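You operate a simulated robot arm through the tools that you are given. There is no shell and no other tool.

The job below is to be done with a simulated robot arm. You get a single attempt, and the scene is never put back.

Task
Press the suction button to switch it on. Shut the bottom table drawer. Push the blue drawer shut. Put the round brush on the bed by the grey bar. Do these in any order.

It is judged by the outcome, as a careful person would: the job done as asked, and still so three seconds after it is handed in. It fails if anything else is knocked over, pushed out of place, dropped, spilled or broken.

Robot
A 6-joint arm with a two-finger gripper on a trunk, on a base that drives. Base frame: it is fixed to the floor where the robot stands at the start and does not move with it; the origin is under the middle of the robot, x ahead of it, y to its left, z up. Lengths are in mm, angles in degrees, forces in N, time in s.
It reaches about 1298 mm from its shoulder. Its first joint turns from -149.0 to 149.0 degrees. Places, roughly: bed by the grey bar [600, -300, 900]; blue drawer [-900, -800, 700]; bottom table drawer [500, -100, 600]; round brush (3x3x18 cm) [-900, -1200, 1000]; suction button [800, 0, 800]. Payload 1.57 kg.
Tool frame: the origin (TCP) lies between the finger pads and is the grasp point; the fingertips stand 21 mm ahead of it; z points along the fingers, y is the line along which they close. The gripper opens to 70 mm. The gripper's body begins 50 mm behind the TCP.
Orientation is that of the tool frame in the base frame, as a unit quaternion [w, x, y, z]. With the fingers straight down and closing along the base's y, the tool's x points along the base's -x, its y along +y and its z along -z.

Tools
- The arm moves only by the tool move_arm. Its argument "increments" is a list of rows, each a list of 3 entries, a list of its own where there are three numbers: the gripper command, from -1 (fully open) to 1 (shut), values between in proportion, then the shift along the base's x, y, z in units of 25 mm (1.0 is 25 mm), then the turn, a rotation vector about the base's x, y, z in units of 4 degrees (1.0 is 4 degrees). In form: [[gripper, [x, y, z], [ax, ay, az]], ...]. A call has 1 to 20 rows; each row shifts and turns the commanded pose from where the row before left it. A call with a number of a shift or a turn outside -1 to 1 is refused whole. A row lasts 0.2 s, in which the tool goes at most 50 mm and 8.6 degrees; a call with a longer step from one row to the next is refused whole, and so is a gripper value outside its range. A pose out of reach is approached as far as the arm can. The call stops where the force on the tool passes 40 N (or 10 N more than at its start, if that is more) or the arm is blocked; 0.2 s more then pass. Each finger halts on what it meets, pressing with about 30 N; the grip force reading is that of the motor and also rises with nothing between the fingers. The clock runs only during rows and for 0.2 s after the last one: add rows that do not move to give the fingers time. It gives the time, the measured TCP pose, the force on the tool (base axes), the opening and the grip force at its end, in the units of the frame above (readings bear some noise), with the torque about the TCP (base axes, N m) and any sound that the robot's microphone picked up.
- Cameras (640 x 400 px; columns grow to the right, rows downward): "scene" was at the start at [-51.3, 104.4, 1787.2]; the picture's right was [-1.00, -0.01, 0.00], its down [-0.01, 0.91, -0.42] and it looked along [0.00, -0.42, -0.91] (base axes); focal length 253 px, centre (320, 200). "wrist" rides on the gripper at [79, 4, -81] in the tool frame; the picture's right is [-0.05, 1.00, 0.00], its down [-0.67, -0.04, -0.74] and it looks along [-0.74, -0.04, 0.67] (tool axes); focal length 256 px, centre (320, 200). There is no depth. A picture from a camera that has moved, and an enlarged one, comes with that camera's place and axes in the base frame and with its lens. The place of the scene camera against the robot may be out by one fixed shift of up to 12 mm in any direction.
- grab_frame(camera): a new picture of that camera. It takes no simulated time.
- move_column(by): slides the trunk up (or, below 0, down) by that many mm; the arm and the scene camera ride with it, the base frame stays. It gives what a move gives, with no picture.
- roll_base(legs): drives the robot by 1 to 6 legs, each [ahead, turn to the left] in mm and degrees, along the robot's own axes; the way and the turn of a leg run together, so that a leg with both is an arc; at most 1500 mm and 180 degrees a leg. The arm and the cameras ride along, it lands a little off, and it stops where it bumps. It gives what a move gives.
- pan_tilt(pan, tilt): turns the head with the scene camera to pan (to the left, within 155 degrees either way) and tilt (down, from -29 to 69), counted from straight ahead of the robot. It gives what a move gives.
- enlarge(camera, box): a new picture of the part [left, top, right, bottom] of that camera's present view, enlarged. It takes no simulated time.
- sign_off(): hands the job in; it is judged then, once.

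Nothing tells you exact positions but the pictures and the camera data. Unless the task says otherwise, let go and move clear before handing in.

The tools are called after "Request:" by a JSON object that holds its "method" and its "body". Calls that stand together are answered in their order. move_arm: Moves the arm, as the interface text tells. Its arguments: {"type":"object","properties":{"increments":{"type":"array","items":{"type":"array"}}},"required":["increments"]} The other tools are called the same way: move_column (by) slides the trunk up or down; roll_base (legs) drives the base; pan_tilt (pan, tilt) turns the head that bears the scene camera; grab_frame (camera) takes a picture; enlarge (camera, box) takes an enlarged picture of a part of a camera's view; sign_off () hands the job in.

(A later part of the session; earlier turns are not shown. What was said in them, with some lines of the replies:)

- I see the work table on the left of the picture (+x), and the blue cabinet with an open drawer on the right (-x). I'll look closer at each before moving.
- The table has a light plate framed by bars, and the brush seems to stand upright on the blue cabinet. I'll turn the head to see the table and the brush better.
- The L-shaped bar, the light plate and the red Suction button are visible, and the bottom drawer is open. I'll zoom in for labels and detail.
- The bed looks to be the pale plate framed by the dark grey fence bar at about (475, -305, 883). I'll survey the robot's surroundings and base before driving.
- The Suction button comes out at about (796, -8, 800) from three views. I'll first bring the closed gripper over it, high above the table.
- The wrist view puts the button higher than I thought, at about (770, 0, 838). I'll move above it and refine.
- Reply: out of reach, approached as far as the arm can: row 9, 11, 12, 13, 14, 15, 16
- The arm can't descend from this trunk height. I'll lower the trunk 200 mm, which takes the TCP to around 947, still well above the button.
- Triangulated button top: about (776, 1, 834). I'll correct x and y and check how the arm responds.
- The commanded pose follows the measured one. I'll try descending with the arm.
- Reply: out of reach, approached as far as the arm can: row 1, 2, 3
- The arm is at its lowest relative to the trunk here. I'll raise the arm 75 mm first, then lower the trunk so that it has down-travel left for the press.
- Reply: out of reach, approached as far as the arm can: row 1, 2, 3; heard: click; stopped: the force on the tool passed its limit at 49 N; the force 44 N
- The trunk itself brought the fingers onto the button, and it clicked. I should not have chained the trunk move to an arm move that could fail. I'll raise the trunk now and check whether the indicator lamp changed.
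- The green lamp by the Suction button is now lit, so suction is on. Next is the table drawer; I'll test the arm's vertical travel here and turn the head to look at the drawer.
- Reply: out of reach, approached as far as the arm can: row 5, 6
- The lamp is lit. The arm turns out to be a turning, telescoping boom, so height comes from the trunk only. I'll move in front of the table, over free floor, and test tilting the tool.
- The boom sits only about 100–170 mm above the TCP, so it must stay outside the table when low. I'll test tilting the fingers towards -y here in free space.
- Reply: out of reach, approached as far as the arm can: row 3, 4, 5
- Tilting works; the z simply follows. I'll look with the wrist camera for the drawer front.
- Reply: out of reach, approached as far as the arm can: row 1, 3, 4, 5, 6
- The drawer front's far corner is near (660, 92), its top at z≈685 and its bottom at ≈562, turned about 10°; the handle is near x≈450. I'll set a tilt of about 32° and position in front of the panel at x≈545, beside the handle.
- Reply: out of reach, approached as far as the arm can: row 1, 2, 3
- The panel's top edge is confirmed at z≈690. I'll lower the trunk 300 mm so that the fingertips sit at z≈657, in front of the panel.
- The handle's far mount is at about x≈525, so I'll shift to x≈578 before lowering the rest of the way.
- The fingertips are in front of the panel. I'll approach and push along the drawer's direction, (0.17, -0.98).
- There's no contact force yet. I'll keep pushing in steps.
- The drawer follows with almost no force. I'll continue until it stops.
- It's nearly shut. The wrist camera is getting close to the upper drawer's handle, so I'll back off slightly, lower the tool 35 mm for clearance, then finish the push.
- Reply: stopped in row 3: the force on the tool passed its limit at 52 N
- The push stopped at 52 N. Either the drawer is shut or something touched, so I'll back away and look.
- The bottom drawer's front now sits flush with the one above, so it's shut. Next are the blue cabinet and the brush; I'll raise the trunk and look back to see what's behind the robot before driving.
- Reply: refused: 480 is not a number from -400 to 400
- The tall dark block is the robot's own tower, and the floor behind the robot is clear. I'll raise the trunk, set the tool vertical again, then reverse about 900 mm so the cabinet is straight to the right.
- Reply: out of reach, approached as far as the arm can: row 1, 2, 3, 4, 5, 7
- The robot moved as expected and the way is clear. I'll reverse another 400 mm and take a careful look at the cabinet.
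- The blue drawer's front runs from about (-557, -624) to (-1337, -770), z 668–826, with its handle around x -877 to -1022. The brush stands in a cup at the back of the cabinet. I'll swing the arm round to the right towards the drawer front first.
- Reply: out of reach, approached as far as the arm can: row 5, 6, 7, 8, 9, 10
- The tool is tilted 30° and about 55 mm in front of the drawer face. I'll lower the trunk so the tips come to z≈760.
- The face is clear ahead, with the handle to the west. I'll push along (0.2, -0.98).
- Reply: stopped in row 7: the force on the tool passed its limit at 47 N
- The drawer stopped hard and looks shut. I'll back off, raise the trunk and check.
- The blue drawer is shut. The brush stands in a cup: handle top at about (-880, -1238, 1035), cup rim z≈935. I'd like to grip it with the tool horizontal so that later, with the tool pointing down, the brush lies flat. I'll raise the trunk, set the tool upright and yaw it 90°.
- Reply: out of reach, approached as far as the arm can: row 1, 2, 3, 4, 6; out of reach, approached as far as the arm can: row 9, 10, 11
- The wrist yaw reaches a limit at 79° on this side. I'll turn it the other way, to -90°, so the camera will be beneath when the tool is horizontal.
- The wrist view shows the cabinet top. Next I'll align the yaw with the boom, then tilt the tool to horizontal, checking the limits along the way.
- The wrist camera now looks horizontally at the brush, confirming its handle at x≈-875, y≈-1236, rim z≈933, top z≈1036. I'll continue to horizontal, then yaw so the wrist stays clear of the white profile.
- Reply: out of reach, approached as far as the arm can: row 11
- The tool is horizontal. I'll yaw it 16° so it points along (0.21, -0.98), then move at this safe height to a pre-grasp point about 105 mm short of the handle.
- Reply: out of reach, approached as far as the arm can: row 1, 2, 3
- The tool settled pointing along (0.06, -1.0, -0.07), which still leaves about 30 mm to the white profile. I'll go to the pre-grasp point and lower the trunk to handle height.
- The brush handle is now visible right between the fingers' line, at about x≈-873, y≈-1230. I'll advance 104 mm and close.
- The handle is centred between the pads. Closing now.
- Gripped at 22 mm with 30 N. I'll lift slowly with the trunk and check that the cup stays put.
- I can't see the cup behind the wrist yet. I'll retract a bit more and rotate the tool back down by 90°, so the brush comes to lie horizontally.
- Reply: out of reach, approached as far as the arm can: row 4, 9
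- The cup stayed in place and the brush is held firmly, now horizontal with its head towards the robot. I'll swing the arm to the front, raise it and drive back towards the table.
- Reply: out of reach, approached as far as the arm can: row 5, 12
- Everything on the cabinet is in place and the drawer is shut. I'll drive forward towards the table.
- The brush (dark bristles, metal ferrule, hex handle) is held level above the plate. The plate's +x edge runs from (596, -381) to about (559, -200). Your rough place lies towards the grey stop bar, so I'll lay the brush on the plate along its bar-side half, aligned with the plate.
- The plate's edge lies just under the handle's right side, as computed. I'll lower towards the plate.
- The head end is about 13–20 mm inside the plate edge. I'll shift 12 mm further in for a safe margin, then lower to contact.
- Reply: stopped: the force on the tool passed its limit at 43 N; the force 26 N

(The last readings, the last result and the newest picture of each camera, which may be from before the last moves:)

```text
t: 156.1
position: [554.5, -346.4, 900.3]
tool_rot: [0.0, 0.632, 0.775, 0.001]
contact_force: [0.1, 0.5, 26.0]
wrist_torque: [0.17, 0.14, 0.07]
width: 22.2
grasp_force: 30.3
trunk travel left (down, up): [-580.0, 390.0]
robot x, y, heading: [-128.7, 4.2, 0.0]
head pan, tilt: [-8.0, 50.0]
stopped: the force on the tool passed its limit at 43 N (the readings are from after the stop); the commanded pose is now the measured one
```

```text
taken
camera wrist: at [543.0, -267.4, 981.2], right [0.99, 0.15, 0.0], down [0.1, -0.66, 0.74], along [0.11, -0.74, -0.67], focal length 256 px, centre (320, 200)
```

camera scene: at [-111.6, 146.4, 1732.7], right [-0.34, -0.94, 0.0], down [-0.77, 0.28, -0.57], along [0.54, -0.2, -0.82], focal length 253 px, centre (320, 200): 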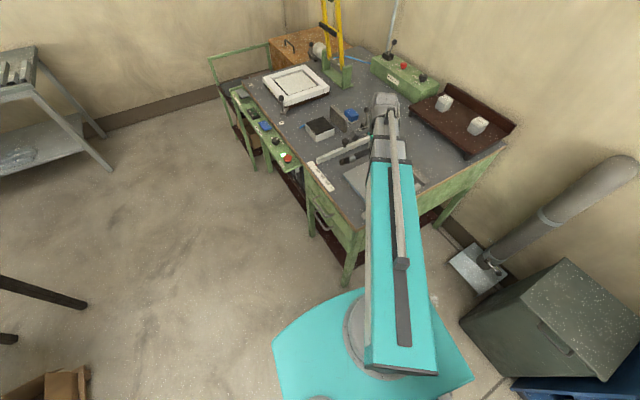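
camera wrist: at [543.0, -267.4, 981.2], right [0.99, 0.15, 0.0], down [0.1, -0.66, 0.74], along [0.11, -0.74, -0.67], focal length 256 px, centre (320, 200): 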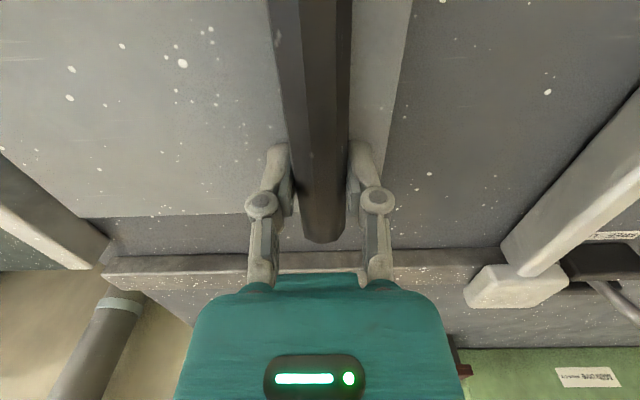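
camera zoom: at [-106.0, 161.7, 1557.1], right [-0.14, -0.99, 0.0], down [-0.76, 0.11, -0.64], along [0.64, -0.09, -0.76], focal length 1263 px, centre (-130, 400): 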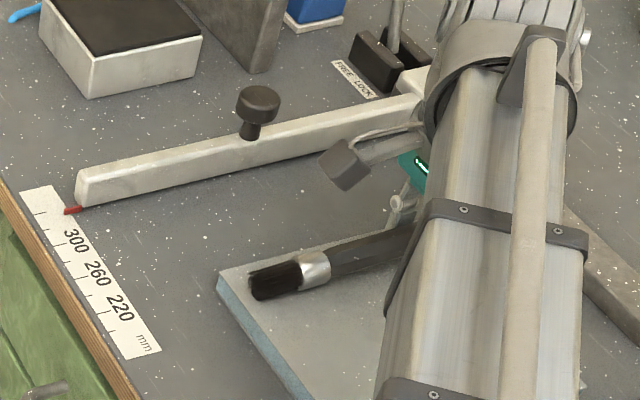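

Contact: the brush head and the fingertips are on the plate (top z≈880), and the brush lies along the plate. I'll relieve the pressure slightly, then open gently.

Request:
{"method": "move_column", "body": {"by": 2}}

Request:
{"method": "move_arm", "body": {"increments": [[0.25, [0, 0, 0], [0, 0, 0]], [0.1, [0, 0, 0], [0, 0, 0]], [-0.1, [0, 0, 0], [0, 0, 0]], [-0.3, [0, 0, 0], [0, 0, 0]], [-0.5, [0, 0, 0], [0, 0, 0]], [-0.5, [0, 0, 0], [0, 0, 0]], [-0.5, [0, 0, 0], [0, 0, 0]], [-0.5, [0, 0, 0], [0, 0, 0]]]}}

Request:
{"method": "grab_frame", "body": {"camera": "wrist"}}

Request:
{"method": "enlarge", "body": {"camera": "scene", "box": [360, 120, 460, 200]}}

```text
t: 156.6
position: [555.3, -347.5, 901.0]
tool_rot: [0.0, 0.632, 0.775, 0.0]
contact_force: [-2.1, 1.1, 4.2]
wrist_torque: [-0.01, 0.08, -0.01]
width: 22.0
grasp_force: 29.8
trunk travel left (down, up): [-582.0, 388.0]
robot x, y, heading: [-131.8, 5.2, -0.0]
head pan, tilt: [-8.0, 50.0]
```

```text
t: 158.4
position: [557.2, -347.1, 901.2]
tool_rot: [-0.001, 0.632, 0.775, 0.0]
contact_force: [0.7, 0.7, 0.4]
wrist_torque: [-0.01, -0.02, -0.01]
width: 52.5
grasp_force: 0.0
trunk travel left (down, up): [-582.0, 388.0]
robot x, y, heading: [-126.0, 6.4, 0.0]
head pan, tilt: [-8.0, 50.0]
```

```text
taken
camera wrist: at [544.7, -268.1, 981.4], right [0.99, 0.15, 0.0], down [0.1, -0.66, 0.74], along [0.11, -0.74, -0.67], focal length 256 px, centre (320, 200)
```

wrist: 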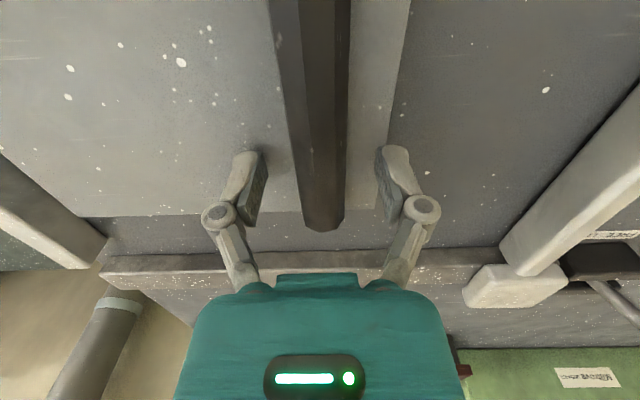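

```text
5.00 times, centred on (410, 160) of scene
camera zoom: at [-103.4, 160.4, 1558.9], right [-0.14, -0.99, 0.0], down [-0.76, 0.11, -0.64], along [0.64, -0.09, -0.77], focal length 1263 px, centre (-130, 400)
```

zoom: 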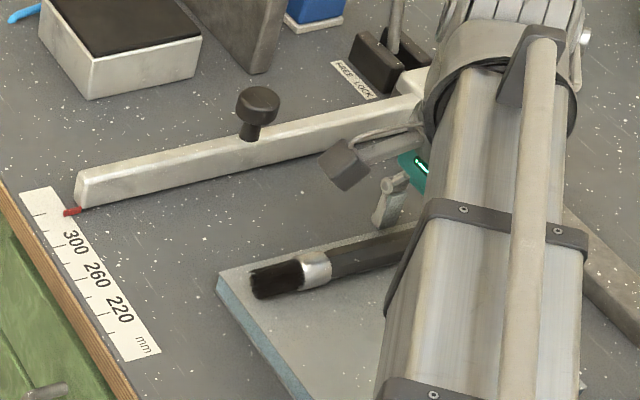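

The brush is released and resting on the plate. I'll lift straight up and check.

Request:
{"method": "move_column", "body": {"by": 180}}

Request:
{"method": "grab_frame", "body": {"camera": "wrist"}}

Request:
{"method": "enlarge", "body": {"camera": "scene", "box": [320, 100, 480, 220]}}

```text
t: 160.4
position: [556.9, -347.0, 1080.5]
tool_rot: [-0.001, 0.632, 0.775, 0.001]
contact_force: [0.5, 0.8, 0.4]
wrist_torque: [0.0, -0.01, -0.01]
width: 52.3
grasp_force: 0.1
trunk travel left (down, up): [-762.0, 208.0]
robot x, y, heading: [-128.8, 8.5, 0.3]
head pan, tilt: [-8.0, 50.0]
```

```text
taken
camera wrist: at [544.8, -268.2, 1161.3], right [0.99, 0.15, 0.0], down [0.1, -0.66, 0.74], along [0.11, -0.74, -0.67], focal length 256 px, centre (320, 200)
```

wrist: 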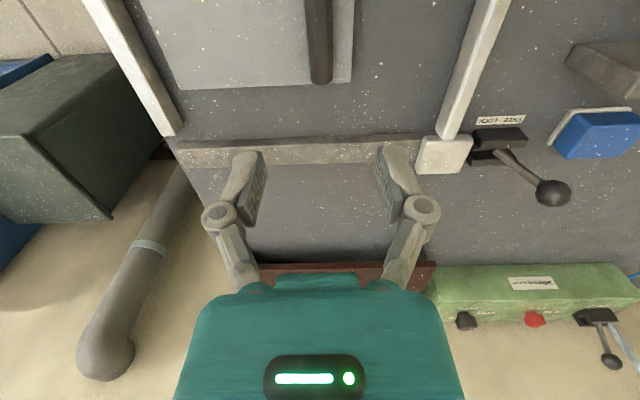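

```text
3.33 times, centred on (400, 160) of scene
camera zoom: at [-103.3, 160.3, 1738.9], right [-0.14, -0.99, 0.0], down [-0.76, 0.11, -0.64], along [0.64, -0.09, -0.77], focal length 842 px, centre (53, 333)
```

zoom: 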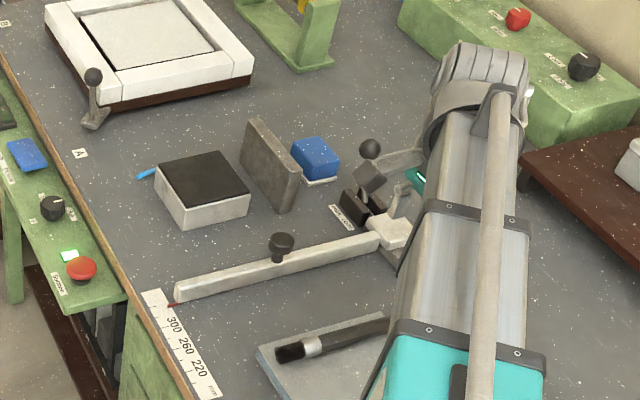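

The brush lies on the plate. I'll move the arm clear of the table and do a final check of everything.

Request:
{"method": "move_arm", "body": {"increments": [[-0.5, [0, 1, 0], [0, 0, 0]], [-0.5, [0, 1, 0], [0, 0, 0]], [-0.5, [0, 1, 0], [0, 0, 0]], [-0.5, [0, 1, 0], [0, 0, 0]], [-0.5, [0, 1, 0], [0, 0, 0]], [-0.5, [0, 1, 0], [0, 0, 0]], [-0.5, [0, 1, 0], [0, 0, 0]], [-0.5, [0, 1, 0], [0, 0, 0]], [-0.5, [0, 1, 0], [0, 0, 0]], [-0.5, [0, 1, 0], [0, 0, 0]], [-0.5, [0, 1, 0], [0, 0, 0]], [-0.5, [0, 1, 0], [0, 0, 0]], [-0.5, [0, 1, 0], [0, 0, 0]], [-0.5, [0, 1, 0], [0, 0, 0]], [-0.5, [0, 1, 0], [0, 0, 0]], [-0.5, [0, 1, 0], [0, 0, 0]], [-0.5, [0, 1, 0], [0, 0, 0]], [-0.5, [0, 1, 0], [0, 0, 0]], [-0.5, [0, 1, 0], [0, 0, 0]], [-0.5, [0, 1, 0], [0, 0, 0]]]}}

Request:
{"method": "move_arm", "body": {"increments": [[-0.5, [0, 1, 0], [0, 0, 0]], [-0.5, [0, 1, 0], [0, 0, 0]], [-0.5, [0, 1, 0], [0, 0, 0]], [-0.5, [0, 1, 0], [0, 0, 0]], [-0.5, [0, 1, 0], [0, 0, 0]], [-0.5, [0, 1, 0], [0, 0, 0]], [-0.5, [0, 1, 0], [0, 0, 0]], [-0.5, [0, 1, 0], [0, 0, 0]], [-0.5, [0, 0, 0], [0, 0, 0]]]}}

Request:
{"method": "pan_tilt", "body": {"pan": -25, "tilt": 50}}

Request:
{"method": "grab_frame", "body": {"camera": "scene"}}

Request:
{"method": "enlarge", "body": {"camera": "scene", "box": [230, 90, 410, 230]}}

```text
t: 164.6
position: [557.9, 153.8, 1080.1]
tool_rot: [0.0, 0.632, 0.775, 0.0]
contact_force: [0.0, 0.2, -0.6]
wrist_torque: [0.01, -0.01, 0.0]
width: 52.5
grasp_force: 0.1
trunk travel left (down, up): [-762.0, 208.0]
robot x, y, heading: [-128.8, 9.2, 0.0]
head pan, tilt: [-8.0, 50.0]
```

```text
t: 166.6
position: [558.3, 354.3, 1079.9]
tool_rot: [0.0, 0.633, 0.775, 0.0]
contact_force: [-0.1, 0.2, -0.1]
wrist_torque: [-0.01, -0.01, 0.01]
width: 52.4
grasp_force: 0.0
trunk travel left (down, up): [-762.0, 208.0]
robot x, y, heading: [-128.6, 7.8, -0.0]
head pan, tilt: [-8.0, 50.0]
```

```text
t: 167.4
position: [559.3, 355.1, 1079.9]
tool_rot: [-0.001, 0.632, 0.775, 0.0]
contact_force: [0.3, -0.3, -0.3]
wrist_torque: [-0.01, 0.0, 0.01]
width: 52.2
grasp_force: 0.0
trunk travel left (down, up): [-762.0, 208.0]
robot x, y, heading: [-127.5, 7.6, -0.0]
head pan, tilt: [-25.0, 50.0]
```

```text
taken
camera scene: at [-109.8, 138.7, 1738.9], right [-0.42, -0.91, 0.0], down [-0.69, 0.32, -0.64], along [0.58, -0.27, -0.77], focal length 253 px, centre (320, 200)
```

scene: 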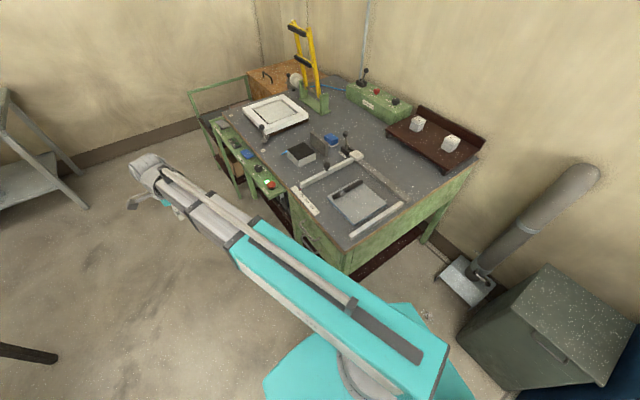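

```text
2.86 times, centred on (320, 160) of scene
camera zoom: at [-109.8, 138.7, 1738.9], right [-0.42, -0.91, 0.0], down [-0.69, 0.32, -0.64], along [0.58, -0.27, -0.77], focal length 722 px, centre (320, 314)
```

zoom: 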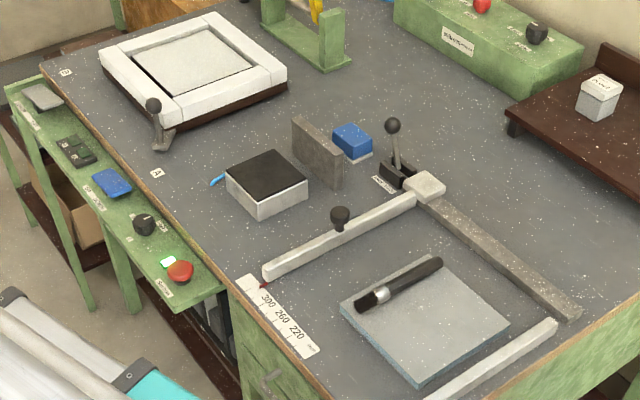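

Request:
{"method": "grab_frame", "body": {"camera": "wrist"}}

Request:
{"method": "pan_tilt", "body": {"pan": -110, "tilt": 45}}

Request:
{"method": "grab_frame", "body": {"camera": "scene"}}

```text
taken
camera wrist: at [547.2, 433.8, 1161.4], right [0.99, 0.15, 0.0], down [0.1, -0.66, 0.74], along [0.11, -0.74, -0.67], focal length 256 px, centre (320, 200)
```

wrist: 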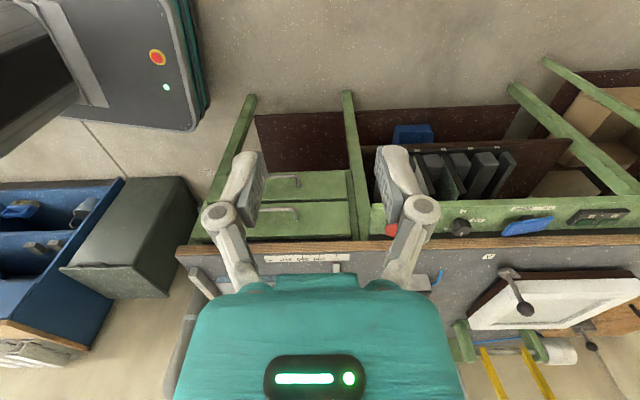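

```text
t: 169.0
position: [559.1, 355.4, 1080.4]
tool_rot: [-0.001, 0.632, 0.775, 0.0]
contact_force: [0.2, -0.6, -0.3]
wrist_torque: [-0.01, 0.02, -0.01]
width: 52.4
grasp_force: 0.0
trunk travel left (down, up): [-762.0, 208.0]
robot x, y, heading: [-125.7, 9.2, 0.1]
head pan, tilt: [-110.0, 45.0]
```

```text
taken
camera scene: at [-207.4, 94.7, 1745.8], right [-0.94, 0.34, 0.0], down [0.24, 0.66, -0.71], along [-0.24, -0.66, -0.71], focal length 253 px, centre (320, 200)
```

scene: 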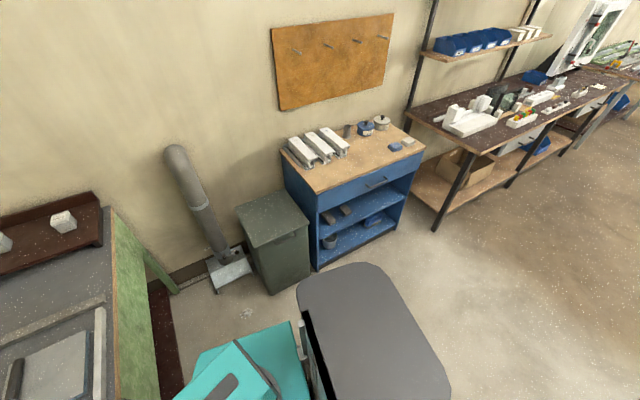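

Both table drawers are flush and the blue drawer is shut. The Suction lamp is lit, the brush is lying on the plate by the grey bar, and nothing else has moved. The arm is clear, so I'm handing the job in.

Request:
{"method": "sign_off", "body": {}}

```text
The job is handed in.
```

I did all four parts and handed the job in. The one thing I'm not sure of is whether I picked the right spot for the brush.

- **Suction button:** it is pressed and clicked once, and the green lamp beside it is lit. I pressed it by accident: I lowered the trunk before checking that the arm had risen, and the fingers came down on the button. The push stopped at about 49 N.
- **Bottom table drawer:** it is shut and flush with the drawer above.
- **Blue drawer:** it is pushed in to its stop.
- **Round brush:** it is out of its cup and lying on the pale plate beside the grey fence bar, near the edge facing the sliding bar. The cup stayed where it was.

**Brush placement:** I took "the bed by the grey bar" to be that plate. Its centre is at roughly (480, -305), which is more than 100 mm from your rough point of (600, -300). I laid the brush on the side nearest that point, with its middle at about (545, -290). If you meant the bare table between the plate and the sliding bar, the brush is on the wrong surface.

In the final pictures nothing else looked moved or knocked over, and the arm was clear of the table when I handed in.
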